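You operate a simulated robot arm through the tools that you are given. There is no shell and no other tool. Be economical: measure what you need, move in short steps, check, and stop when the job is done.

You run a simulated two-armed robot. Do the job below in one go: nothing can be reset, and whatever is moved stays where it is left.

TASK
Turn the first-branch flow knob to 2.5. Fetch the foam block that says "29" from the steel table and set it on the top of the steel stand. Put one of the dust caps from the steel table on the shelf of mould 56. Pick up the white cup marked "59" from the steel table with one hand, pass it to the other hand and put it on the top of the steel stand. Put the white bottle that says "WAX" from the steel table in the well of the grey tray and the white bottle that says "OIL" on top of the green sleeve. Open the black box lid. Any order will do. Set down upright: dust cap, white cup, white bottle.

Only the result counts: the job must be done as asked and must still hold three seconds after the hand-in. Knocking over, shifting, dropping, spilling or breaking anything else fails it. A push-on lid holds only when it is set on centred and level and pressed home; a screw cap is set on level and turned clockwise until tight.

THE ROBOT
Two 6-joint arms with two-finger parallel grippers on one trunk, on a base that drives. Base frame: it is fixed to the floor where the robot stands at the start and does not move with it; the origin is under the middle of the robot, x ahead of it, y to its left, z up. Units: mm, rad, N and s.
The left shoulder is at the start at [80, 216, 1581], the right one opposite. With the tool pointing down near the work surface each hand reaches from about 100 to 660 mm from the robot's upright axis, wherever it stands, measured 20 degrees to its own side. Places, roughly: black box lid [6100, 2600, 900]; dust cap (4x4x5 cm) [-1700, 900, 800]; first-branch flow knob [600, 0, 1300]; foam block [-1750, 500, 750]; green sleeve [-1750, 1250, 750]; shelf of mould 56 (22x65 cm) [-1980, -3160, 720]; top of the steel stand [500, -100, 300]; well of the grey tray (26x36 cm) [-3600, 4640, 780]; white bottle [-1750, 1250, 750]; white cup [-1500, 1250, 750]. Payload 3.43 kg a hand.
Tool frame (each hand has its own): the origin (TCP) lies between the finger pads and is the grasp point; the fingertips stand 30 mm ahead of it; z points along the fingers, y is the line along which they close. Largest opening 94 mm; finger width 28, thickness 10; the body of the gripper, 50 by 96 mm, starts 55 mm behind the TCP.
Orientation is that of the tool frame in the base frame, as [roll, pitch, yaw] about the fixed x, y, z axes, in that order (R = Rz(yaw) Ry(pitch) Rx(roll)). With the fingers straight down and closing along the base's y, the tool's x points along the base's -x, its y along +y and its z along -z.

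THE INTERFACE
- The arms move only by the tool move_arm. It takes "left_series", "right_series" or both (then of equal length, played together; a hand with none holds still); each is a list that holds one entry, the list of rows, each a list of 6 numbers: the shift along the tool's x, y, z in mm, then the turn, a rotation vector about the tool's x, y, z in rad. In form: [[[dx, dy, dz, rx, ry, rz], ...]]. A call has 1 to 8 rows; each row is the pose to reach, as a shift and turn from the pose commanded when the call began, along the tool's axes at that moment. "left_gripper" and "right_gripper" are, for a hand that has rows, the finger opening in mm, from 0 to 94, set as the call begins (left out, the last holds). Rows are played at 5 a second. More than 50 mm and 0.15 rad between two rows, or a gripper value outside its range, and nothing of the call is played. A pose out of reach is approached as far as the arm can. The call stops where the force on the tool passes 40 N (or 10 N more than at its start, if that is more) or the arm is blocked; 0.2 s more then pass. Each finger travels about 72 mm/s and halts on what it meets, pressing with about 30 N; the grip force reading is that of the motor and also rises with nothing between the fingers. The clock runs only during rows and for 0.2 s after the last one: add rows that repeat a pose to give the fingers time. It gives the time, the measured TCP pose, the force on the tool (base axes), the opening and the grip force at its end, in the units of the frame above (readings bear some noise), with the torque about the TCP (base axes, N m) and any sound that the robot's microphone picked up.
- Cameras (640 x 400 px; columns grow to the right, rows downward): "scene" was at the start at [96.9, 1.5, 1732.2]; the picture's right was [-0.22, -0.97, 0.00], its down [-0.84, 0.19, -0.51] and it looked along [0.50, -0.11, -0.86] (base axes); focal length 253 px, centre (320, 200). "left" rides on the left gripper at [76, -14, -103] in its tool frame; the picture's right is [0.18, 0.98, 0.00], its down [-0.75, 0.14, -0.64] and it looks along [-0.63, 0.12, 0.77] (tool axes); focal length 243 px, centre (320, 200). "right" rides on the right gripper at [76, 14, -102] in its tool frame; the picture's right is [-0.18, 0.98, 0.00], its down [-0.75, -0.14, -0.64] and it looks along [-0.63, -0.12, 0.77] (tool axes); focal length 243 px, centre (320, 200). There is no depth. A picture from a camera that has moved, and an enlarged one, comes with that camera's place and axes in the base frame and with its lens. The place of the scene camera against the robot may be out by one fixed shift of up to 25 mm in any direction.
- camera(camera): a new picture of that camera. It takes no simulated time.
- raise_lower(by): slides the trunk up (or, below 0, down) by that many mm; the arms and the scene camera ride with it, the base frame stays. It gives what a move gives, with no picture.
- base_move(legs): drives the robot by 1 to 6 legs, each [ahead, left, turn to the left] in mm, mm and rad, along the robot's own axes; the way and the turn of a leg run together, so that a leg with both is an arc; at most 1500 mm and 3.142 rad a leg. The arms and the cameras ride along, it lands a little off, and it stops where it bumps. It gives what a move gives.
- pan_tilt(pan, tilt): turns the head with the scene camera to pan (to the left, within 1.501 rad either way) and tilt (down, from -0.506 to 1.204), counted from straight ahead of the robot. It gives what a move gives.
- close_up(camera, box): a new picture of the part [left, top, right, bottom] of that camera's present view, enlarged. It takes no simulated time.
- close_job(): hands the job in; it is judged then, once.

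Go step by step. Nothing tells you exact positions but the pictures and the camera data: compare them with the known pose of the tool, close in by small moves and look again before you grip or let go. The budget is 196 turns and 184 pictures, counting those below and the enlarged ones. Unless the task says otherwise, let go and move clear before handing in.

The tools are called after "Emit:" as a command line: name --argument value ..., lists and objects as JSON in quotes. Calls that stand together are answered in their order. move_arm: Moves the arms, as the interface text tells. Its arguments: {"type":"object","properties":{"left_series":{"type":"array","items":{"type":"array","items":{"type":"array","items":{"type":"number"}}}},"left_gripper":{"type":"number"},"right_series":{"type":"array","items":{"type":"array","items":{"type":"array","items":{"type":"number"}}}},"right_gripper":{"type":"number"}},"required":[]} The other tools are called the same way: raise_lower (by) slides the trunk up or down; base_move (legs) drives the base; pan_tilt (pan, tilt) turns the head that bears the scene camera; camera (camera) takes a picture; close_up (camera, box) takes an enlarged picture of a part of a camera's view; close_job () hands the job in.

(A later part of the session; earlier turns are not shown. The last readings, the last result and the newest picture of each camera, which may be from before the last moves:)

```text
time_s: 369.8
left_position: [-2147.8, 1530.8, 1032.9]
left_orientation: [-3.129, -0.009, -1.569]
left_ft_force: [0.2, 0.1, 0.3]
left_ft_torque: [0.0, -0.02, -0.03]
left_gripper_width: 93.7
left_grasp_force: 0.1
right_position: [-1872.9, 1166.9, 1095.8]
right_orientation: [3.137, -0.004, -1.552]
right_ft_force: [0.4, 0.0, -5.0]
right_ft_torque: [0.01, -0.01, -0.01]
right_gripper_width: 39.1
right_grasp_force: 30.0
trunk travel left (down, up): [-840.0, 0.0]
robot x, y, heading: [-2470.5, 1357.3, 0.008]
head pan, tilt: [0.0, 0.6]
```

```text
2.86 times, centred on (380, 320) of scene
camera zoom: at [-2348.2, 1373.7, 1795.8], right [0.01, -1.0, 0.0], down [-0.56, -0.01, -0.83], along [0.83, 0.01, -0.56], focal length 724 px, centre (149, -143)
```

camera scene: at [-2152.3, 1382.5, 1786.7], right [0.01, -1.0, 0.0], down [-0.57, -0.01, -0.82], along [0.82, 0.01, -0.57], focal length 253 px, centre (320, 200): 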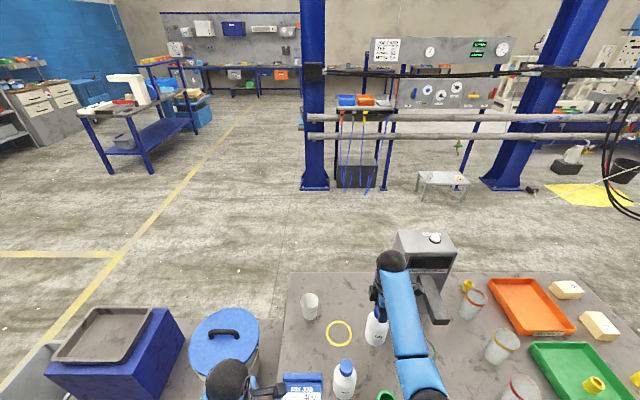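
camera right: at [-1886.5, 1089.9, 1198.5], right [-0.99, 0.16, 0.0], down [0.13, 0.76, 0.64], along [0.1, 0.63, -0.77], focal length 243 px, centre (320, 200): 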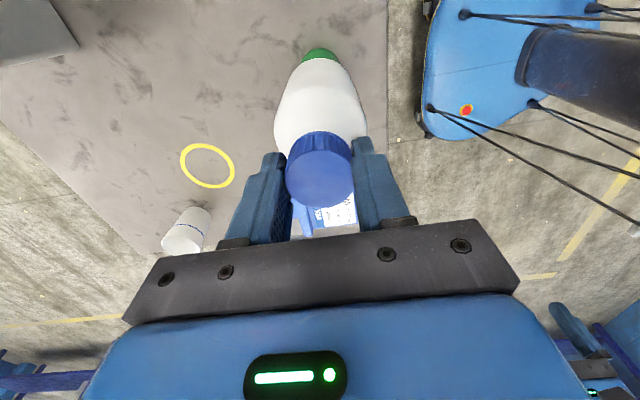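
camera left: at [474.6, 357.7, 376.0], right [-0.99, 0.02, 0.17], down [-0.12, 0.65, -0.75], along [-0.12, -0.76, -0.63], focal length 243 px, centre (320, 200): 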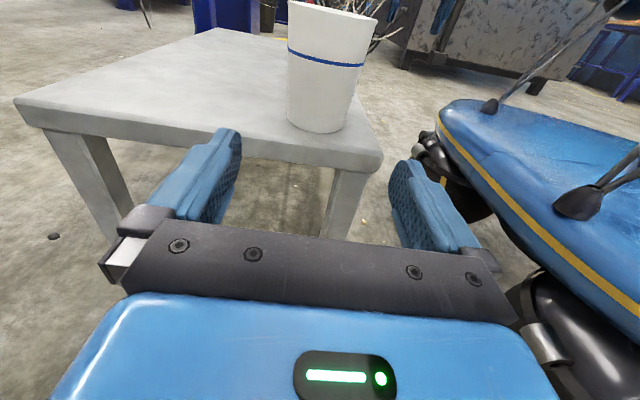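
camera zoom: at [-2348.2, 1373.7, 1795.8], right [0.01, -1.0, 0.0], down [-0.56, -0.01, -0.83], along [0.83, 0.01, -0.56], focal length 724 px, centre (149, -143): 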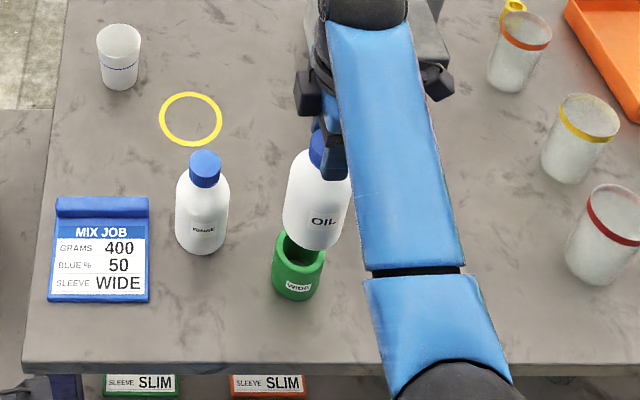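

OIL hangs nearly above the sleeve. I correct by 5–6 mm toward (-1867, 1172) and lower to about 12 mm above it.

Emit:
move_arm --right_series '[[[-3, -2, 8, 0, 0, 0], [-6, -5, 16, 0, 0, 0], [-6, -5, 26, 0, 0, 0], [-6, -5, 26, 0, 0, 0]]]'

Emit:
camera --camera "right"

Emit:
close_up --camera "scene" --box '[340, 290, 410, 360]'

Emit:
camera --camera "left"

```text
time_s: 370.8
left_position: [-2145.9, 1530.4, 1033.3]
left_orientation: [-3.131, -0.01, -1.568]
left_ft_force: [-0.5, 0.2, -1.2]
left_ft_torque: [0.0, 0.01, 0.01]
left_gripper_width: 93.7
left_grasp_force: 0.1
right_position: [-1868.3, 1170.4, 1070.3]
right_orientation: [3.134, -0.006, -1.553]
right_ft_force: [-1.2, -0.3, -4.1]
right_ft_torque: [0.02, -0.02, -0.02]
right_gripper_width: 38.9
right_grasp_force: 30.2
trunk travel left (down, up): [-840.0, 0.0]
robot x, y, heading: [-2470.1, 1356.9, 0.009]
head pan, tilt: [0.0, 0.6]
```

```text
48 pictures are left
camera right: at [-1880.2, 1095.2, 1171.1], right [-0.99, 0.16, 0.01], down [0.13, 0.76, 0.64], along [0.1, 0.63, -0.77], focal length 243 px, centre (320, 200)
```

right: 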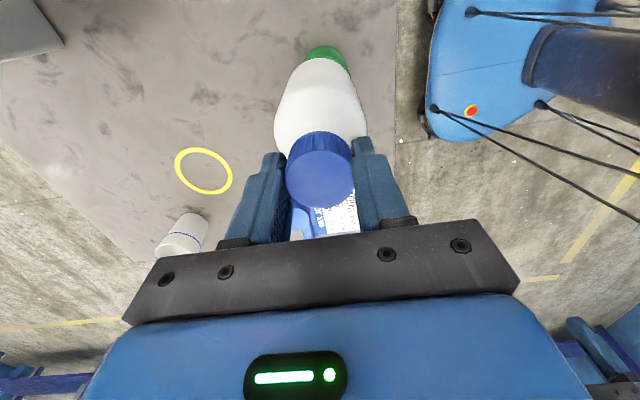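

```text
5.71 times, centred on (375, 325) of scene
camera zoom: at [-2346.1, 1373.7, 1795.7], right [0.01, -1.0, 0.0], down [-0.57, -0.01, -0.82], along [0.82, 0.01, -0.57], focal length 1448 px, centre (6, -514)
```

zoom: 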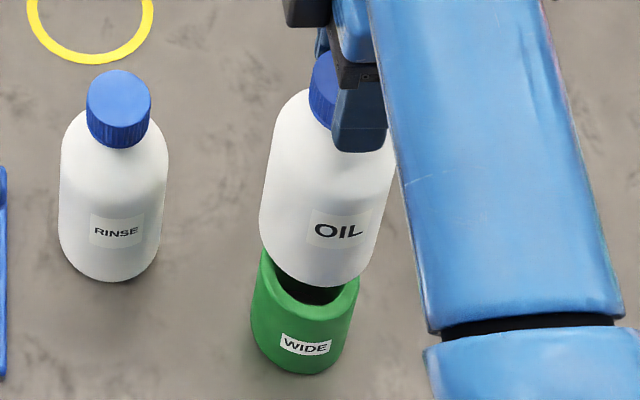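

```text
46 pictures are left
camera left: at [-2131.9, 1457.1, 1134.8], right [-0.98, -0.19, -0.01], down [-0.15, 0.76, 0.63], along [-0.11, 0.62, -0.77], focal length 243 px, centre (320, 200)
```

left: 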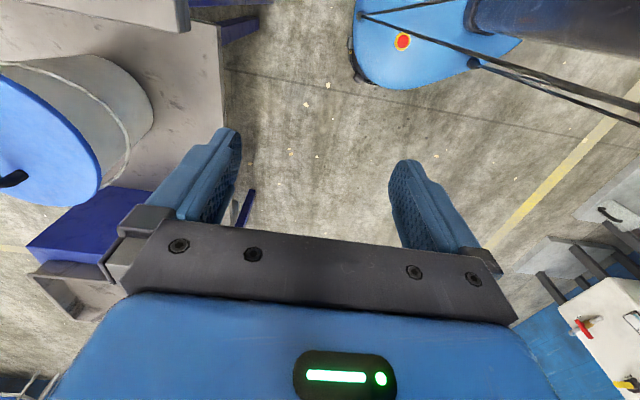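

The hole shows in front of the bottle, and both views agree the sleeve is at about (-1885, 1178). I shift 16 mm toward the robot and 8 mm in +Y and re-check.

Emit:
move_arm --right_series '[[[-4, 8, 0, 0, 0, 0], [-8, 16, 0, 0, 0, 0], [-8, 16, 0, 0, 0, 0], [-8, 16, 0, 0, 0, 0]]]'

Emit:
close_up --camera "scene" --box '[340, 290, 410, 360]'

Emit:
close_up --camera "right" --box '[260, 20, 400, 120]'

```text
time_s: 371.8
left_position: [-2144.8, 1529.4, 1032.0]
left_orientation: [-3.132, -0.009, -1.568]
left_ft_force: [0.3, -1.4, -0.1]
left_ft_torque: [-0.02, 0.04, 0.01]
left_gripper_width: 94.0
left_grasp_force: 0.1
right_position: [-1884.1, 1178.2, 1068.9]
right_orientation: [3.135, -0.006, -1.552]
right_ft_force: [0.6, -0.5, -5.0]
right_ft_torque: [0.03, 0.01, 0.01]
right_gripper_width: 39.1
right_grasp_force: 30.2
trunk travel left (down, up): [-840.0, 0.0]
robot x, y, heading: [-2465.1, 1358.1, 0.009]
head pan, tilt: [0.0, 0.6]
```

```text
5.71 times, centred on (375, 325) of scene
camera zoom: at [-2346.1, 1373.7, 1795.7], right [0.01, -1.0, 0.0], down [-0.57, -0.01, -0.82], along [0.82, 0.01, -0.57], focal length 1448 px, centre (6, -514)
```

zoom: 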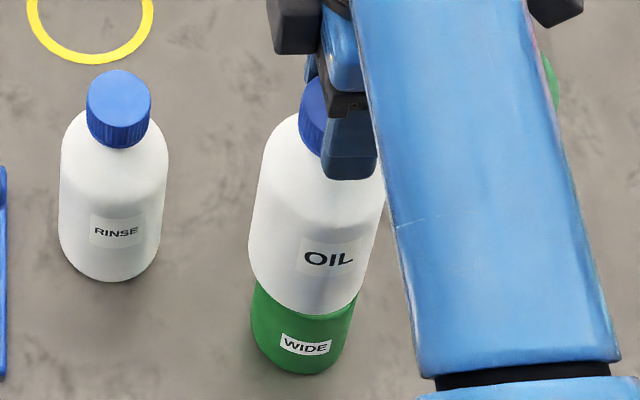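

```text
4.00 times, centred on (330, 70) of right
camera zoom: at [-1896.2, 1103.8, 1171.3], right [-0.99, 0.16, 0.01], down [0.13, 0.76, 0.64], along [0.1, 0.63, -0.77], focal length 970 px, centre (280, 720)
```

zoom: 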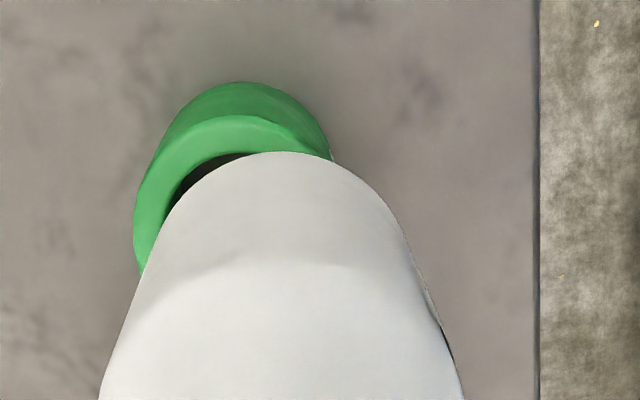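

The bottle base is at about (-1884, 1180) and the sleeve top at about (-1880, 1172). I make a small correction and then lower until contact.

Emit:
move_arm --right_series '[[[3, -1, 0, 0, 0, 0], [7, -3, 0, 0, 0, 0], [7, -3, 6, 0, 0, 0], [7, -3, 6, 0, 0, 0]]]'

Emit:
close_up --camera "scene" --box '[340, 290, 410, 360]'

Emit:
close_up --camera "right" --box '[260, 20, 400, 120]'

```text
time_s: 372.8
left_position: [-2146.2, 1530.8, 1032.2]
left_orientation: [-3.131, -0.009, -1.568]
left_ft_force: [-0.4, 0.4, -0.2]
left_ft_torque: [0.0, -0.03, 0.03]
left_gripper_width: 94.0
left_grasp_force: 0.0
right_position: [-1881.6, 1172.1, 1064.0]
right_orientation: [3.134, -0.006, -1.553]
right_ft_force: [-1.0, -0.1, -4.7]
right_ft_torque: [-0.03, -0.03, -0.02]
right_gripper_width: 39.1
right_grasp_force: 30.1
trunk travel left (down, up): [-840.0, 0.0]
robot x, y, heading: [-2467.6, 1356.7, 0.009]
head pan, tilt: [0.0, 0.6]
```

```text
5.71 times, centred on (375, 325) of scene
camera zoom: at [-2346.7, 1373.9, 1795.7], right [0.01, -1.0, 0.0], down [-0.57, -0.01, -0.82], along [0.82, 0.01, -0.57], focal length 1448 px, centre (6, -514)
```

zoom: 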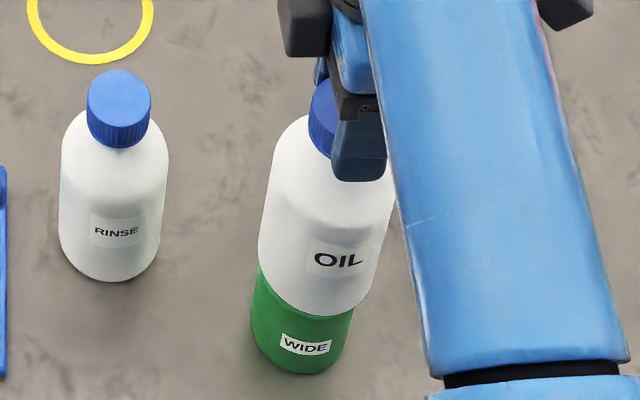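

```text
4.00 times, centred on (330, 70) of right
camera zoom: at [-1894.3, 1097.3, 1166.1], right [-0.99, 0.16, 0.01], down [0.13, 0.76, 0.64], along [0.1, 0.63, -0.77], focal length 970 px, centre (280, 720)
```

zoom: 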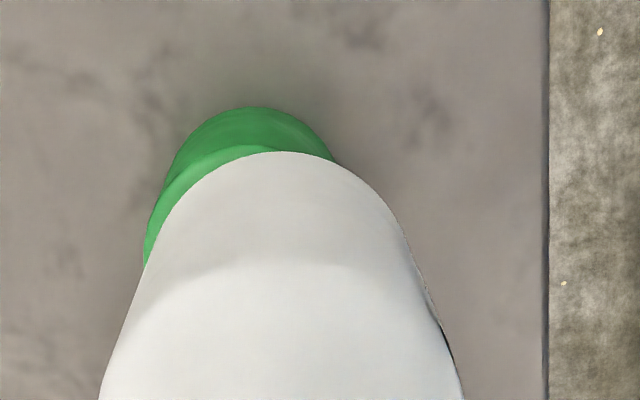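

The bottle is now centred within about 4 mm. I lower gently.

Emit:
move_arm --right_series '[[[-1, -2, 2, 0, 0, 0], [-1, -2, 4, 0, 0, 0], [-1, -2, 4, 0, 0, 0]]]'

Emit:
move_arm --right_series '[[[0, 0, 2, 0, 0, 0], [0, 0, 4, 0, 0, 0], [0, 0, 4, 0, 0, 0]]]'

Emit:
move_arm --right_series '[[[0, 0, 2, 0, 0, 0], [0, 0, 4, 0, 0, 0], [0, 0, 4, 0, 0, 0]]]'

```text
time_s: 373.6
left_position: [-2146.8, 1530.8, 1032.1]
left_orientation: [-3.131, -0.009, -1.57]
left_ft_force: [0.4, -1.1, 0.2]
left_ft_torque: [0.02, 0.01, -0.01]
left_gripper_width: 93.9
left_grasp_force: 0.0
right_position: [-1879.9, 1172.3, 1059.2]
right_orientation: [3.136, -0.005, -1.551]
right_ft_force: [-1.1, -0.6, -4.6]
right_ft_torque: [-0.01, 0.0, -0.01]
right_gripper_width: 39.3
right_grasp_force: 30.2
trunk travel left (down, up): [-840.0, 0.0]
robot x, y, heading: [-2464.2, 1353.8, 0.011]
head pan, tilt: [0.0, 0.6]
```

```text
time_s: 374.4
left_position: [-2146.7, 1530.2, 1032.9]
left_orientation: [-3.131, -0.01, -1.568]
left_ft_force: [-0.9, 0.6, 0.4]
left_ft_torque: [0.0, -0.02, 0.02]
left_gripper_width: 93.8
left_grasp_force: 0.0
right_position: [-1879.9, 1173.4, 1054.4]
right_orientation: [3.134, -0.005, -1.552]
right_ft_force: [-0.5, 0.3, -4.8]
right_ft_torque: [-0.01, 0.01, -0.03]
right_gripper_width: 39.0
right_grasp_force: 29.9
trunk travel left (down, up): [-840.0, 0.0]
robot x, y, heading: [-2467.7, 1354.6, 0.012]
head pan, tilt: [0.0, 0.6]
```

```text
time_s: 375.2
left_position: [-2146.0, 1530.5, 1032.3]
left_orientation: [-3.132, -0.007, -1.568]
left_ft_force: [0.4, 0.0, 0.5]
left_ft_torque: [0.01, -0.03, -0.01]
left_gripper_width: 94.0
left_grasp_force: 0.0
right_position: [-1880.8, 1171.1, 1050.7]
right_orientation: [3.135, -0.005, -1.55]
right_ft_force: [0.6, -0.8, -3.8]
right_ft_torque: [-0.02, -0.03, 0.05]
right_gripper_width: 39.0
right_grasp_force: 30.1
trunk travel left (down, up): [-840.0, 0.0]
robot x, y, heading: [-2467.4, 1352.2, 0.015]
head pan, tilt: [0.0, 0.6]
```

No contact yet (bottom at about z = 883). I look again before continuing.

Emit:
close_up --camera "right" --box '[260, 20, 400, 120]'

Emit:
close_up --camera "scene" --box '[340, 290, 410, 360]'

```text
4.00 times, centred on (330, 70) of right
camera zoom: at [-1892.5, 1097.0, 1153.9], right [-0.99, 0.16, 0.01], down [0.13, 0.76, 0.64], along [0.1, 0.63, -0.77], focal length 970 px, centre (280, 720)
```

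zoom: 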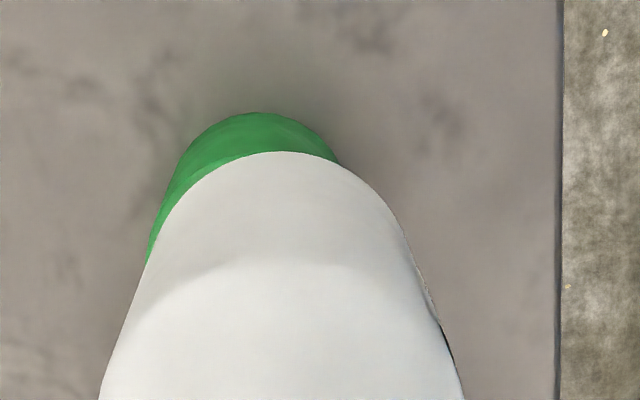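

```text
5.71 times, centred on (375, 325) of scene
camera zoom: at [-2346.4, 1373.8, 1795.7], right [0.01, -1.0, 0.0], down [-0.57, -0.01, -0.82], along [0.82, 0.01, -0.57], focal length 1448 px, centre (6, -514)
```

zoom: 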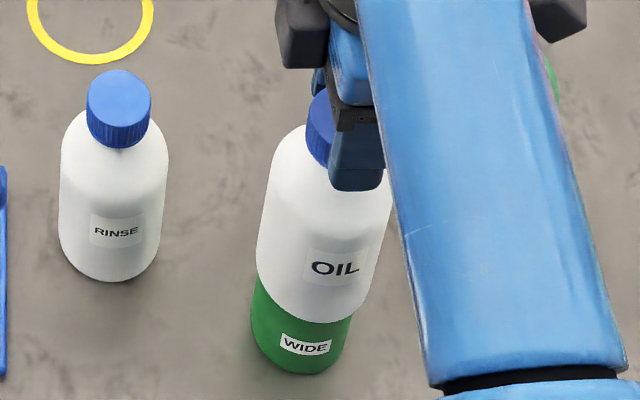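

Sleeve (-1883, 1175) and bottle (-1881, 1172) agree well. I continue lowering.

Emit:
move_arm --right_series '[[[-2, 1, 2, 0, 0, 0], [-2, 1, 4, 0, 0, 0], [-2, 1, 4, 0, 0, 0]]]'

Emit:
move_arm --right_series '[[[0, 0, 2, 0, 0, 0], [0, 0, 4, 0, 0, 0], [0, 0, 4, 0, 0, 0]]]'

Emit:
move_arm --right_series '[[[0, 0, 2, 0, 0, 0], [0, 0, 4, 0, 0, 0], [0, 0, 4, 0, 0, 0]]]'

```text
time_s: 376.0
left_position: [-2146.5, 1531.0, 1033.1]
left_orientation: [-3.131, -0.01, -1.57]
left_ft_force: [0.1, -0.3, 0.0]
left_ft_torque: [0.02, -0.03, 0.0]
left_gripper_width: 93.9
left_grasp_force: 0.0
right_position: [-1881.2, 1174.0, 1046.7]
right_orientation: [3.134, -0.006, -1.552]
right_ft_force: [-0.1, 0.6, -5.1]
right_ft_torque: [0.01, -0.01, 0.02]
right_gripper_width: 38.9
right_grasp_force: 29.9
trunk travel left (down, up): [-840.0, 0.0]
robot x, y, heading: [-2461.8, 1353.7, 0.007]
head pan, tilt: [0.0, 0.6]
```

```text
time_s: 376.8
left_position: [-2146.4, 1529.7, 1031.6]
left_orientation: [-3.129, -0.008, -1.568]
left_ft_force: [0.4, -0.2, 0.1]
left_ft_torque: [0.01, 0.01, 0.02]
left_gripper_width: 93.8
left_grasp_force: 0.1
right_position: [-1881.8, 1173.4, 1041.9]
right_orientation: [3.134, -0.005, -1.551]
right_ft_force: [0.2, -1.1, -4.0]
right_ft_torque: [-0.01, 0.0, 0.0]
right_gripper_width: 39.2
right_grasp_force: 29.8
trunk travel left (down, up): [-840.0, 0.0]
robot x, y, heading: [-2464.9, 1355.1, 0.01]
head pan, tilt: [0.0, 0.6]
```

```text
time_s: 377.6
left_position: [-2145.8, 1531.3, 1032.6]
left_orientation: [-3.129, -0.007, -1.57]
left_ft_force: [-0.3, 0.3, 0.3]
left_ft_torque: [0.02, -0.01, 0.01]
left_gripper_width: 93.9
left_grasp_force: 0.2
right_position: [-1881.7, 1174.0, 1038.9]
right_orientation: [3.136, -0.005, -1.553]
right_ft_force: [0.0, 0.1, -1.9]
right_ft_torque: [0.03, -0.07, -0.01]
right_gripper_width: 39.3
right_grasp_force: 29.8
trunk travel left (down, up): [-840.0, 0.0]
robot x, y, heading: [-2470.0, 1354.0, 0.008]
head pan, tilt: [0.0, 0.6]
```

Contact is starting (the carried load dropped to 1.9 N). I press 2 mm more, look, then release.

Emit:
move_arm --right_series '[[[0, 0, 1, 0, 0, 0], [0, 0, 2, 0, 0, 0], [0, 0, 2, 0, 0, 0]]]'

Emit:
close_up --camera "scene" --box '[340, 290, 410, 360]'

Emit:
close_up --camera "right" --box '[260, 20, 400, 120]'

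```text
time_s: 378.4
left_position: [-2147.8, 1530.1, 1031.8]
left_orientation: [-3.129, -0.007, -1.57]
left_ft_force: [-0.2, 0.4, 0.3]
left_ft_torque: [0.02, 0.03, 0.0]
left_gripper_width: 94.0
left_grasp_force: 0.0
right_position: [-1882.3, 1173.2, 1039.4]
right_orientation: [3.138, -0.004, -1.552]
right_ft_force: [-0.6, 0.0, 9.9]
right_ft_torque: [0.11, -0.28, -0.01]
right_gripper_width: 39.1
right_grasp_force: 30.2
trunk travel left (down, up): [-840.0, 0.0]
robot x, y, heading: [-2468.3, 1355.9, 0.008]
head pan, tilt: [0.0, 0.6]
```

```text
5.71 times, centred on (375, 325) of scene
camera zoom: at [-2348.9, 1374.7, 1796.0], right [0.01, -1.0, 0.0], down [-0.56, -0.01, -0.83], along [0.83, 0.01, -0.56], focal length 1448 px, centre (6, -514)
```

zoom: 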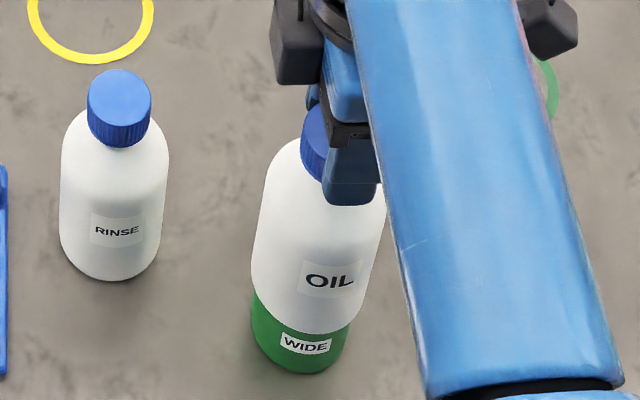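

```text
4.00 times, centred on (330, 70) of right
camera zoom: at [-1894.6, 1099.2, 1141.1], right [-0.99, 0.16, 0.0], down [0.13, 0.76, 0.64], along [0.1, 0.63, -0.77], focal length 970 px, centre (280, 720)
```

zoom: 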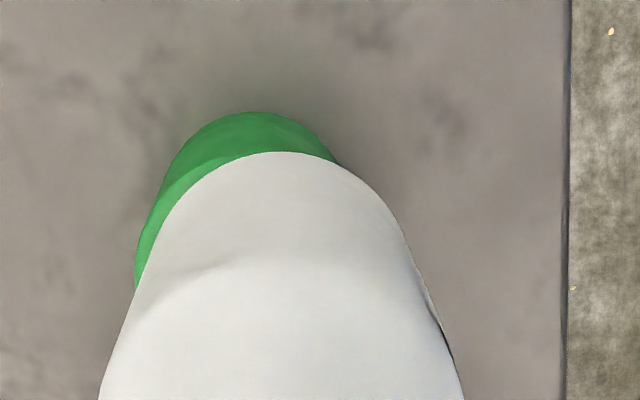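

The bottle is centred within about 4 mm and bearing on the rim. I release it carefully and rise.

Emit:
move_arm --right_series '[[[0, 0, 0, 0, 0, 0], [0, 0, 0, 0, 0, 0], [0, 0, 0, 0, 0, 0]]]' --right_gripper 62

Emit:
move_arm --right_series '[[[0, 0, -10, 0, 0, 0], [0, 0, -22, 0, 0, 0], [0, 0, -40, 0, 0, 0], [0, 0, -55, 0, 0, 0], [0, 0, -55, 0, 0, 0]]]'

Emit:
camera --camera "right"

Emit:
close_up --camera "scene" --box '[300, 250, 460, 390]'

```text
time_s: 379.2
left_position: [-2146.4, 1530.1, 1032.8]
left_orientation: [-3.129, -0.008, -1.57]
left_ft_force: [-0.1, 0.1, 0.0]
left_ft_torque: [-0.01, 0.01, -0.03]
left_gripper_width: 93.9
left_grasp_force: 0.1
right_position: [-1881.9, 1173.6, 1037.0]
right_orientation: [3.135, -0.006, -1.554]
right_ft_force: [0.0, -0.9, 0.6]
right_ft_torque: [0.01, -0.02, 0.0]
right_gripper_width: 61.7
right_grasp_force: 0.0
trunk travel left (down, up): [-840.0, 0.0]
robot x, y, heading: [-2467.9, 1357.0, 0.012]
head pan, tilt: [0.0, 0.6]
```

```text
time_s: 380.4
left_position: [-2146.2, 1531.2, 1033.2]
left_orientation: [-3.129, -0.008, -1.568]
left_ft_force: [0.8, 0.4, 0.3]
left_ft_torque: [-0.04, 0.04, 0.03]
left_gripper_width: 94.1
left_grasp_force: 0.1
right_position: [-1882.4, 1175.1, 1093.4]
right_orientation: [3.136, -0.005, -1.551]
right_ft_force: [-0.3, -0.7, -1.2]
right_ft_torque: [-0.03, 0.01, 0.0]
right_gripper_width: 61.8
right_grasp_force: 0.0
trunk travel left (down, up): [-840.0, 0.0]
robot x, y, heading: [-2470.4, 1356.7, 0.008]
head pan, tilt: [0.0, 0.6]
```

```text
37 pictures are left
camera right: at [-1894.4, 1100.3, 1196.0], right [-0.99, 0.16, 0.01], down [0.13, 0.76, 0.64], along [0.1, 0.63, -0.77], focal length 243 px, centre (320, 200)
```

right: 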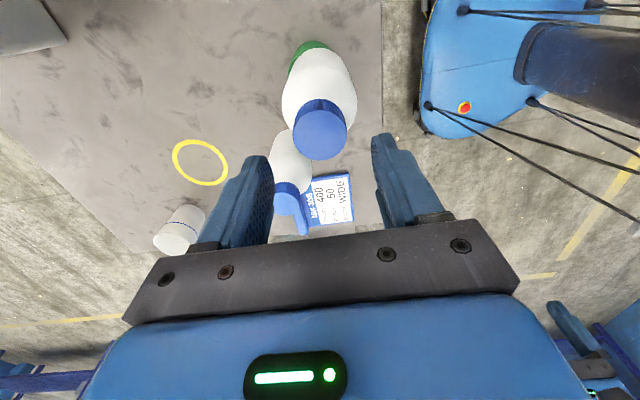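

```text
2.86 times, centred on (380, 320) of scene
camera zoom: at [-2347.2, 1374.1, 1795.8], right [0.01, -1.0, 0.0], down [-0.57, -0.01, -0.82], along [0.82, 0.01, -0.57], focal length 724 px, centre (149, -143)
```

zoom: 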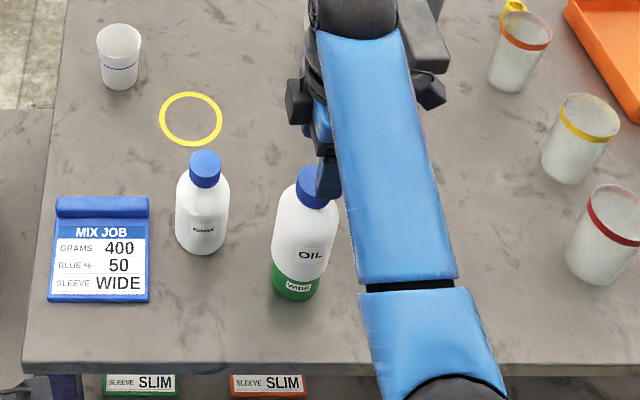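

OIL stands on the green sleeve. I clear the hand sideways and drive off toward the black box near (6100, 2600).

Emit:
move_arm --right_series '[[[30, 0, 0, 0, 0, 0], [60, 0, 0, 0, 0, 0], [90, 0, 0, 0, 0, 0], [110, 0, 0, 0, 0, 0]]]'

Emit:
base_move --legs '[[-430, 0, 0], [0, 950, 0], [0, 950, 0], [1300, 0, 0], [1200, 0, 0]]'

Emit:
camera --camera "scene"

```text
time_s: 381.4
left_position: [-2146.4, 1530.0, 1033.3]
left_orientation: [-3.129, -0.01, -1.569]
left_ft_force: [-0.2, 1.2, -0.3]
left_ft_torque: [0.01, 0.0, 0.04]
left_gripper_width: 93.9
left_grasp_force: 0.1
right_position: [-1877.3, 1062.3, 1091.4]
right_orientation: [3.136, -0.004, -1.551]
right_ft_force: [0.4, 0.1, 0.4]
right_ft_torque: [-0.02, 0.05, -0.01]
right_gripper_width: 62.2
right_grasp_force: 0.1
trunk travel left (down, up): [-840.0, 0.0]
robot x, y, heading: [-2468.6, 1355.9, 0.01]
head pan, tilt: [0.0, 0.6]
```

```text
time_s: 404.9
left_position: [-92.8, 3397.3, 1032.9]
left_orientation: [-3.129, -0.009, -1.552]
left_ft_force: [0.1, -0.4, 0.5]
left_ft_torque: [-0.02, -0.01, -0.01]
left_gripper_width: 94.1
left_grasp_force: 0.1
right_position: [182.8, 2933.1, 1093.5]
right_orientation: [3.136, -0.006, -1.534]
right_ft_force: [0.6, 0.5, 0.6]
right_ft_torque: [-0.04, -0.02, -0.02]
right_gripper_width: 62.1
right_grasp_force: 0.1
trunk travel left (down, up): [-840.0, 0.0]
robot x, y, heading: [-408.5, 3220.4, 0.027]
head pan, tilt: [0.0, 0.6]
```

```text
35 pictures are left
camera scene: at [-291.4, 3237.0, 1795.9], right [0.03, -1.0, 0.0], down [-0.56, -0.02, -0.83], along [0.83, 0.02, -0.56], focal length 253 px, centre (320, 200)
```

scene: 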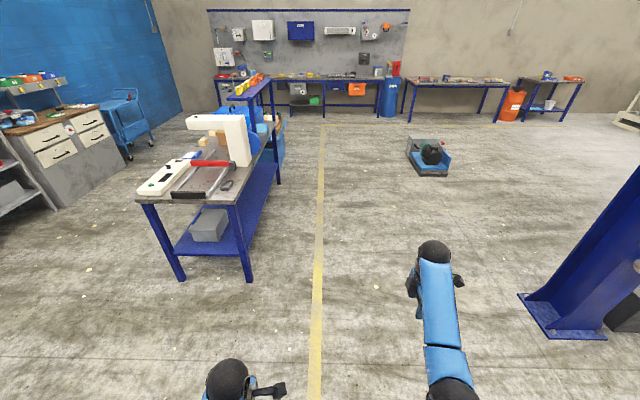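

The way along y ≈ 2700 is clear. I drive on toward the wall bench.

Emit:
base_move --legs '[[0, -520, -0.027], [1500, 0, 0], [1500, 0, 0], [1500, 0, 0], [500, 0, 0]]'

Emit:
camera --camera "scene"

```text
time_s: 431.6
left_position: [4919.0, 2861.8, 1032.8]
left_orientation: [-3.129, -0.009, -1.584]
left_ft_force: [-0.6, 0.0, -0.9]
left_ft_torque: [0.0, -0.02, -0.02]
left_gripper_width: 93.7
left_grasp_force: 0.1
right_position: [5181.7, 2390.6, 1093.1]
right_orientation: [3.139, -0.006, -1.565]
right_ft_force: [0.2, -0.5, 0.1]
right_ft_torque: [-0.01, -0.02, -0.02]
right_gripper_width: 62.1
right_grasp_force: 0.0
trunk travel left (down, up): [-840.0, 0.0]
robot x, y, heading: [4600.0, 2693.4, -0.005]
head pan, tilt: [0.0, 0.6]
```

```text
34 pictures are left
camera scene: at [4714.8, 2707.8, 1796.0], right [0.0, -1.0, 0.0], down [-0.56, 0.0, -0.83], along [0.83, 0.0, -0.56], focal length 253 px, centre (320, 200)
```

scene: 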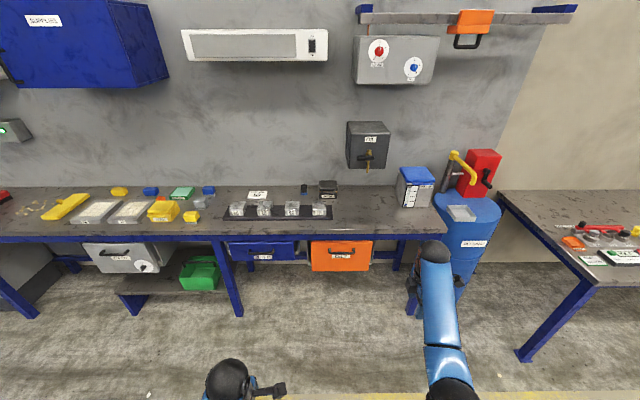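

The small black box on the bench at about (328, 190) matches the listed place. I zoom in.

Emit:
close_up --camera "scene" --box '[285, 165, 375, 225]'

```text
6.67 times, centred on (330, 195) of scene
camera zoom: at [4714.8, 2707.8, 1796.0], right [0.0, -1.0, 0.0], down [-0.56, 0.0, -0.83], along [0.83, 0.0, -0.56], focal length 1690 px, centre (253, 233)
```

zoom: 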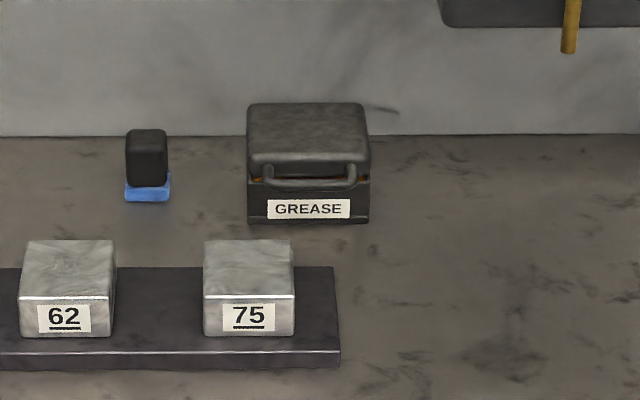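

The box "GREASE" has a lid with a front bar handle and hinges at the wall side. My plan is to grip the bar with the right hand pitched about 25° below level and swing it up along the arc. I drive closer and pitch the hand.

Emit:
base_move --legs '[[500, 100, 0.005]]'

Emit:
move_arm --right_series '[[[-18, 6, 0, 0.142, 0, 0], [-36, 12, 0, 0.284, 0, 0], [-54, 18, 0, 0.426, 0, 0], [-72, 24, 0, 0.568, 0, 0], [-90, 30, 0, 0.71, 0, 0], [-108, 36, 0, 0.85, 0, 0], [-126, 42, 0, 0.99, 0, 0], [-145, 50, 0, 1.134, 0, 0]]]' --right_gripper 30

Emit:
camera --camera "right"

Emit:
camera --camera "scene"

```text
time_s: 434.6
left_position: [5423.2, 2967.8, 1033.0]
left_orientation: [-3.129, -0.008, -1.571]
left_ft_force: [-0.1, -0.9, -0.2]
left_ft_torque: [-0.01, -0.03, -0.06]
left_gripper_width: 94.1
left_grasp_force: 0.1
right_position: [5691.2, 2500.5, 1093.5]
right_orientation: [3.137, -0.004, -1.551]
right_ft_force: [-0.1, -0.9, 0.0]
right_ft_torque: [0.02, -0.02, 0.04]
right_gripper_width: 61.8
right_grasp_force: 0.1
trunk travel left (down, up): [-840.0, 0.0]
robot x, y, heading: [5104.1, 2790.8, 0.008]
head pan, tilt: [0.0, 0.6]
```

```text
time_s: 436.4
left_position: [5423.0, 2967.6, 1032.3]
left_orientation: [-3.129, -0.009, -1.569]
left_ft_force: [0.3, 0.4, -0.8]
left_ft_torque: [0.01, 0.01, 0.0]
left_gripper_width: 94.1
left_grasp_force: 0.1
right_position: [5637.4, 2646.2, 1094.0]
right_orientation: [-2.011, -0.004, -1.551]
right_ft_force: [0.0, 0.5, 0.5]
right_ft_torque: [-0.02, 0.03, 0.03]
right_gripper_width: 29.8
right_grasp_force: 0.1
trunk travel left (down, up): [-840.0, 0.0]
robot x, y, heading: [5100.4, 2792.5, 0.01]
head pan, tilt: [0.0, 0.6]
```

```text
32 pictures are left
camera right: at [5540.0, 2569.0, 1125.2], right [-0.42, 0.17, -0.89], down [-0.54, 0.74, 0.4], along [0.73, 0.65, -0.22], focal length 243 px, centre (320, 200)
```

right: 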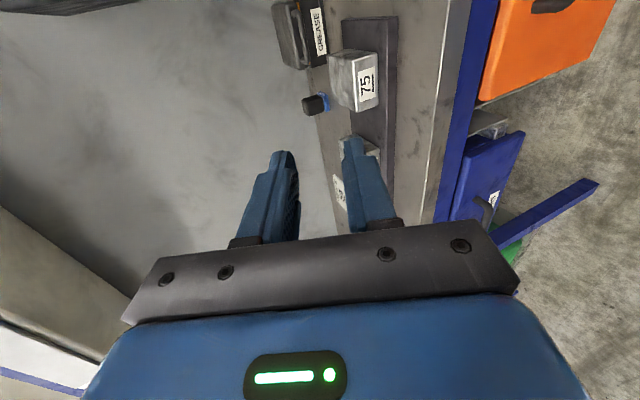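

```text
31 pictures are left
camera scene: at [5222.3, 2811.6, 1795.9], right [0.01, -1.0, 0.0], down [-0.56, -0.01, -0.83], along [0.83, 0.01, -0.56], focal length 253 px, centre (320, 200)
```

scene: 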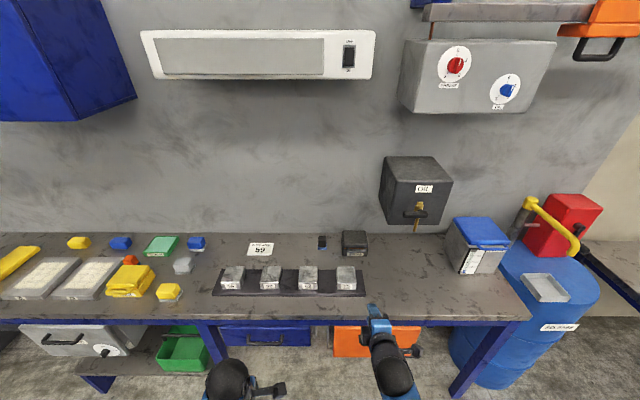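

I zoom in on the box from here to fix the handle's position.

Emit:
close_up --camera "scene" --box '[310, 215, 400, 275]'

Emit:
close_up --camera "right" --box '[250, 0, 400, 110]'

```text
6.67 times, centred on (355, 245) of scene
camera zoom: at [5222.3, 2811.6, 1795.9], right [0.01, -1.0, 0.0], down [-0.56, -0.01, -0.83], along [0.83, 0.01, -0.56], focal length 1690 px, centre (87, -100)
```

zoom: 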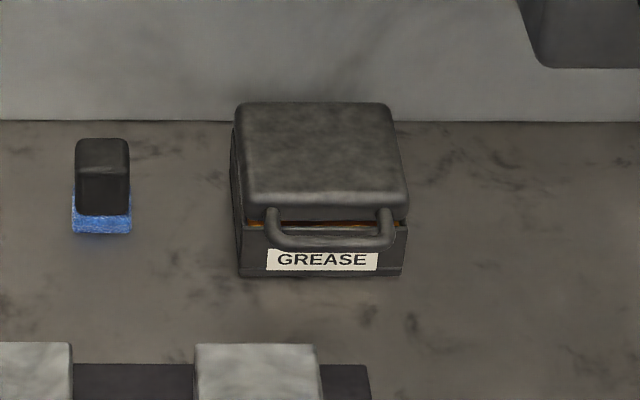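

```text
3.64 times, centred on (325, 55) of right
camera zoom: at [5540.0, 2569.0, 1125.2], right [-0.42, 0.17, -0.89], down [-0.54, 0.74, 0.4], along [0.73, 0.65, -0.22], focal length 882 px, centre (302, 727)
```

zoom: 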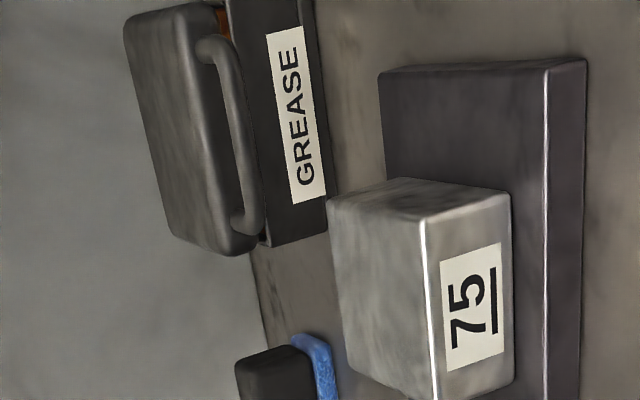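

I will hook the bar from below with the closed fingers at a 45° pitch and swing it up. I drive in, set the pitch and stop short of the handle to measure it more closely.

Emit:
base_move --legs '[[320, 0, 0]]'

Emit:
move_arm --right_series '[[[0, 0, 0, -0.12, 0, 0], [8, 0, 0, -0.24, 0, 0], [16, 0, 0, -0.349, 0, 0], [24, 0, 0, -0.349, 0, 0], [30, 0, 0, -0.349, 0, 0]]]' --right_gripper 0

Emit:
camera --camera "right"

```text
time_s: 438.5
left_position: [5737.2, 2970.6, 1033.2]
left_orientation: [-3.127, -0.008, -1.568]
left_ft_force: [0.2, 0.5, 0.4]
left_ft_torque: [-0.03, -0.02, 0.0]
left_gripper_width: 94.1
left_grasp_force: 0.0
right_position: [5951.1, 2649.4, 1096.2]
right_orientation: [-2.012, -0.006, -1.552]
right_ft_force: [0.3, 0.0, 1.0]
right_ft_torque: [-0.01, 0.02, 0.02]
right_gripper_width: 30.1
right_grasp_force: 0.0
trunk travel left (down, up): [-840.0, 0.0]
robot x, y, heading: [5417.3, 2794.2, 0.013]
head pan, tilt: [0.0, 0.6]
```

```text
time_s: 439.7
left_position: [5738.8, 2971.9, 1033.2]
left_orientation: [-3.13, -0.01, -1.57]
left_ft_force: [0.3, 0.2, -0.1]
left_ft_torque: [-0.01, -0.01, 0.0]
left_gripper_width: 93.8
left_grasp_force: 0.0
right_position: [5953.3, 2619.8, 1093.2]
right_orientation: [-2.362, -0.006, -1.552]
right_ft_force: [0.1, -0.4, 0.8]
right_ft_torque: [0.0, -0.02, 0.05]
right_gripper_width: 0.0
right_grasp_force: 30.1
trunk travel left (down, up): [-840.0, 0.0]
robot x, y, heading: [5419.9, 2796.8, 0.008]
head pan, tilt: [0.0, 0.6]
```

```text
28 pictures are left
camera right: at [5873.1, 2542.4, 1156.1], right [-0.7, 0.17, -0.69], down [-0.37, 0.75, 0.55], along [0.61, 0.64, -0.47], focal length 243 px, centre (320, 200)
```

right: 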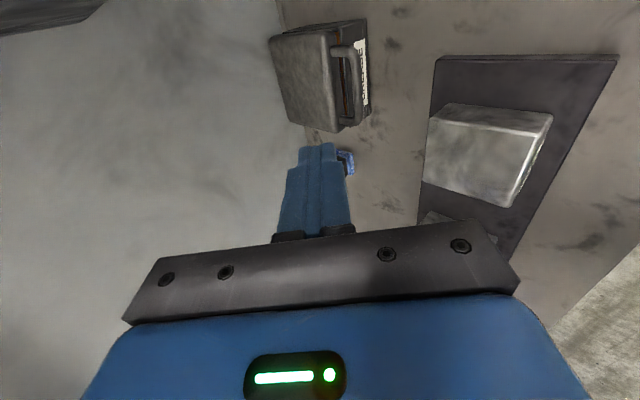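

The bar's centre comes out at (6079, 2631, 922). I go to the pre-position up and in front of it, at y ≈ 2612, so the hand body passes beside block 75.

Emit:
move_arm --right_series '[[[4, 14, 27, 0, 0, 0], [8, 28, 55, 0, 0, 0], [8, 42, 83, 0, 0, 0], [8, 55, 110, 0, 0, 0], [8, 55, 110, 0, 0, 0]]]'

Emit:
camera --camera "right"

Emit:
close_up --camera "scene" --box '[310, 260, 460, 400]'

```text
time_s: 440.9
left_position: [5739.8, 2971.9, 1032.1]
left_orientation: [-3.133, -0.009, -1.569]
left_ft_force: [0.3, -0.9, 0.9]
left_ft_torque: [0.03, -0.01, -0.02]
left_gripper_width: 94.0
left_grasp_force: 0.1
right_position: [5992.7, 2610.4, 977.3]
right_orientation: [-2.363, -0.004, -1.552]
right_ft_force: [0.3, -0.2, -0.3]
right_ft_torque: [0.0, 0.01, 0.03]
right_gripper_width: 0.0
right_grasp_force: 29.9
trunk travel left (down, up): [-840.0, 0.0]
robot x, y, heading: [5419.4, 2798.6, 0.01]
head pan, tilt: [0.0, 0.6]
```

```text
27 pictures are left
camera right: at [5911.6, 2534.0, 1039.9], right [-0.7, 0.17, -0.69], down [-0.36, 0.75, 0.55], along [0.61, 0.64, -0.47], focal length 243 px, centre (320, 200)
```

right: 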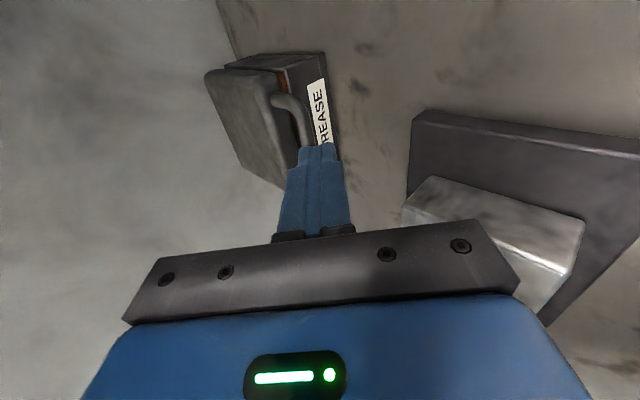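

```text
2.86 times, centred on (385, 330) of scene
camera zoom: at [5539.2, 2814.7, 1795.8], right [0.01, -1.0, 0.0], down [-0.57, -0.01, -0.82], along [0.82, 0.01, -0.57], focal length 724 px, centre (134, -171)
```

zoom: 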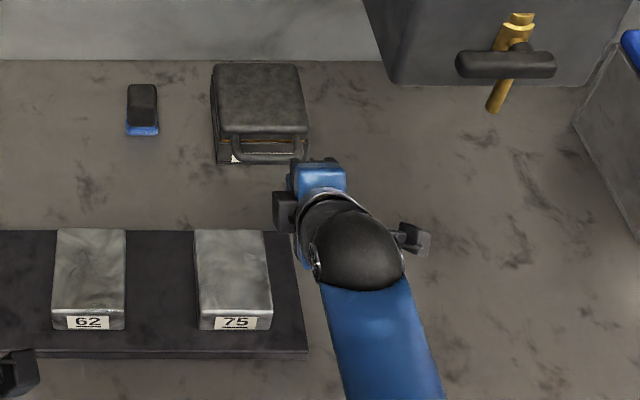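

The closed fingers line up with the bar's right part, clear of block 75. I advance most of the way along the pointing direction, slightly low, and look.

Emit:
move_arm --right_series '[[[-4, 6, 5, 0, 0, 0], [-4, 6, 25, 0, 0, 0], [-4, 6, 42, 0, 0, 0], [-4, 6, 55, 0, 0, 0], [-4, 6, 55, 0, 0, 0]]]'

Emit:
camera --camera "right"

Emit:
close_up --camera "scene" --box '[330, 260, 420, 330]'

```text
time_s: 442.1
left_position: [5738.2, 2971.0, 1032.7]
left_orientation: [-3.132, -0.009, -1.57]
left_ft_force: [0.5, -0.6, 0.7]
left_ft_torque: [0.02, 0.01, 0.02]
left_gripper_width: 93.8
left_grasp_force: 0.0
right_position: [6027.5, 2617.0, 932.1]
right_orientation: [-2.362, -0.005, -1.552]
right_ft_force: [0.3, 0.0, 0.6]
right_ft_torque: [0.0, 0.01, 0.0]
right_gripper_width: 0.0
right_grasp_force: 29.7
trunk travel left (down, up): [-840.0, 0.0]
robot x, y, heading: [5419.2, 2798.0, 0.009]
head pan, tilt: [0.0, 0.6]
```

```text
25 pictures are left
camera right: at [5947.0, 2539.6, 995.8], right [-0.7, 0.17, -0.69], down [-0.37, 0.75, 0.55], along [0.61, 0.64, -0.47], focal length 243 px, centre (320, 200)
```

right: 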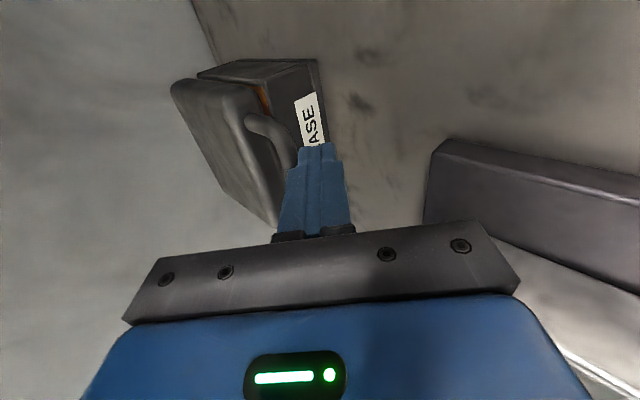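

```text
5.71 times, centred on (375, 295) of scene
camera zoom: at [5539.1, 2814.8, 1795.8], right [0.01, -1.0, 0.0], down [-0.56, -0.01, -0.83], along [0.82, 0.01, -0.56], focal length 1448 px, centre (6, -343)
```

zoom: 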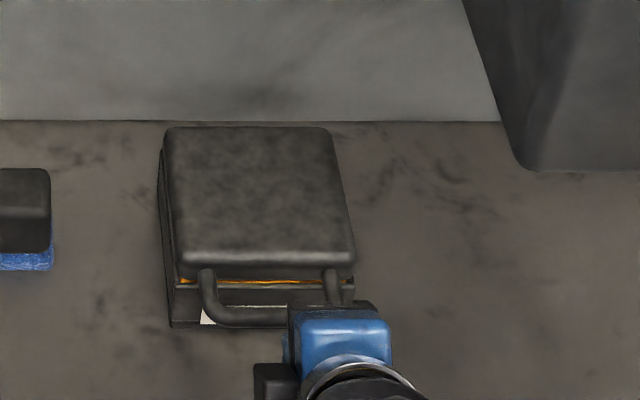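

The tip is just below and short of the bar. I advance 20 mm under it and begin lifting.

Emit:
move_arm --right_series '[[[0, 0, 7, 0, 0, 0], [0, 0, 14, 0, 0, 0], [0, 0, 21, 0, 0, 0], [0, 0, 21, 0, 0, 0]]]'

Emit:
move_arm --right_series '[[[0, -4, -4, 0, 0, 0], [0, -8, -8, 0, 0, 0], [0, -12, -12, 0, 0, 0], [0, -16, -16, 0, 0, 0], [0, -16, -16, 0, 0, 0]]]'

Emit:
close_up --camera "scene" --box '[330, 260, 420, 330]'

Emit:
camera --camera "right"

```text
time_s: 443.1
left_position: [5739.0, 2970.4, 1032.2]
left_orientation: [-3.132, -0.008, -1.569]
left_ft_force: [0.1, 0.1, 0.6]
left_ft_torque: [-0.05, 0.01, 0.05]
left_gripper_width: 93.9
left_grasp_force: 0.0
right_position: [6042.1, 2616.2, 917.8]
right_orientation: [-2.363, -0.004, -1.552]
right_ft_force: [0.0, 0.3, 0.6]
right_ft_torque: [-0.01, -0.04, 0.02]
right_gripper_width: 0.0
right_grasp_force: 30.1
trunk travel left (down, up): [-840.0, 0.0]
robot x, y, heading: [5417.4, 2793.4, 0.01]
head pan, tilt: [0.0, 0.6]
```

```text
time_s: 444.3
left_position: [5739.3, 2972.7, 1032.5]
left_orientation: [-3.132, -0.009, -1.569]
left_ft_force: [1.3, -0.1, -0.4]
left_ft_torque: [-0.02, -0.02, 0.0]
left_gripper_width: 94.2
left_grasp_force: 0.0
right_position: [6041.8, 2615.4, 941.9]
right_orientation: [-2.365, -0.003, -1.551]
right_ft_force: [-1.1, -0.4, -1.4]
right_ft_torque: [-0.01, -0.01, 0.0]
right_gripper_width: 0.0
right_grasp_force: 30.0
trunk travel left (down, up): [-840.0, 0.0]
robot x, y, heading: [5418.5, 2801.2, 0.007]
head pan, tilt: [0.0, 0.6]
```

```text
5.71 times, centred on (375, 295) of scene
camera zoom: at [5539.2, 2814.5, 1795.8], right [0.01, -1.0, 0.0], down [-0.56, -0.01, -0.82], along [0.82, 0.01, -0.57], focal length 1448 px, centre (6, -343)
```

zoom: 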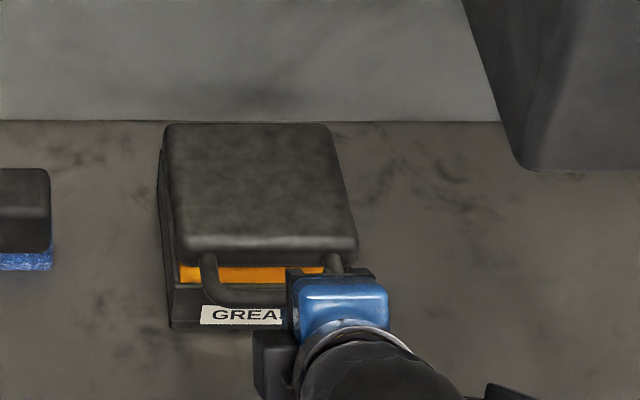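

```text
22 pictures are left
camera right: at [5961.8, 2539.1, 1004.9], right [-0.7, 0.17, -0.69], down [-0.36, 0.75, 0.55], along [0.61, 0.64, -0.47], focal length 243 px, centre (320, 200)
```

right: 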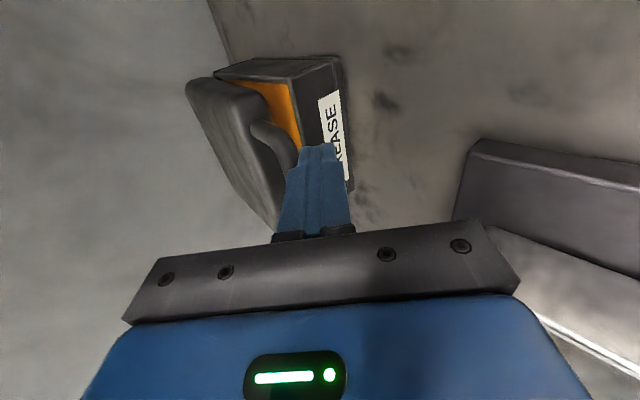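

The bar is hooked and the lid is rising with almost no force. I follow the arc about the hinge (radius of about 116 mm) up to about 65°.

Emit:
move_arm --right_series '[[[0, -10, -6, 0, 0, 0], [0, -20.7, -12.5, 0, 0, 0], [0, -35, -14.5, 0, 0, 0], [0, -49.6, -16, 0, 0, 0], [0, -65, -15.5, 0, 0, 0], [0, -80, -14.8, 0, 0, 0], [0, -95, -11, 0, 0, 0], [0, -109.4, -6.5, 0, 0, 0]]]'

Emit:
close_up --camera "scene" --box '[320, 230, 440, 330]'

Emit:
camera --camera "right"

```text
time_s: 446.1
left_position: [5737.2, 2971.8, 1032.9]
left_orientation: [-3.128, -0.009, -1.569]
left_ft_force: [1.1, -0.1, 0.2]
left_ft_torque: [-0.02, 0.01, -0.02]
left_gripper_width: 93.9
left_grasp_force: 0.0
right_position: [6113.5, 2617.0, 1020.5]
right_orientation: [-2.364, -0.005, -1.551]
right_ft_force: [-7.0, -0.7, 6.1]
right_ft_torque: [-0.12, -0.23, -0.16]
right_gripper_width: 0.1
right_grasp_force: 30.1
trunk travel left (down, up): [-840.0, 0.0]
robot x, y, heading: [5420.4, 2797.6, 0.01]
head pan, tilt: [0.0, 0.6]
```

```text
4.00 times, centred on (380, 280) of scene
camera zoom: at [5535.6, 2814.9, 1796.0], right [0.01, -1.0, 0.0], down [-0.56, -0.01, -0.83], along [0.83, 0.01, -0.56], focal length 1014 px, centre (80, -120)
```

zoom: 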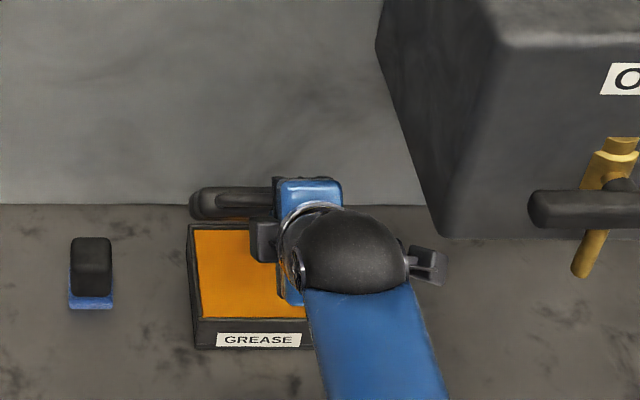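

```text
20 pictures are left
camera right: at [6032.7, 2540.4, 1084.3], right [-0.7, 0.17, -0.69], down [-0.36, 0.75, 0.55], along [0.61, 0.64, -0.47], focal length 243 px, centre (320, 200)
```

right: 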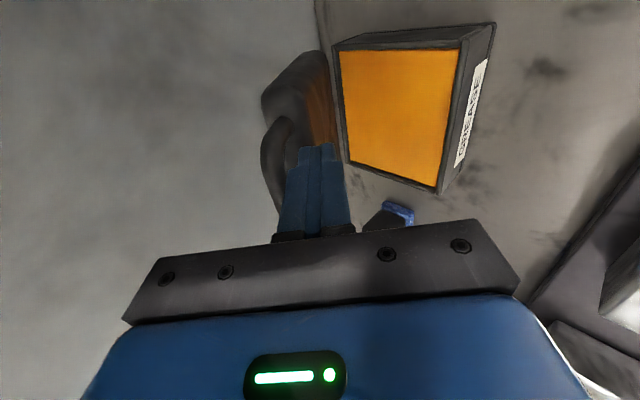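

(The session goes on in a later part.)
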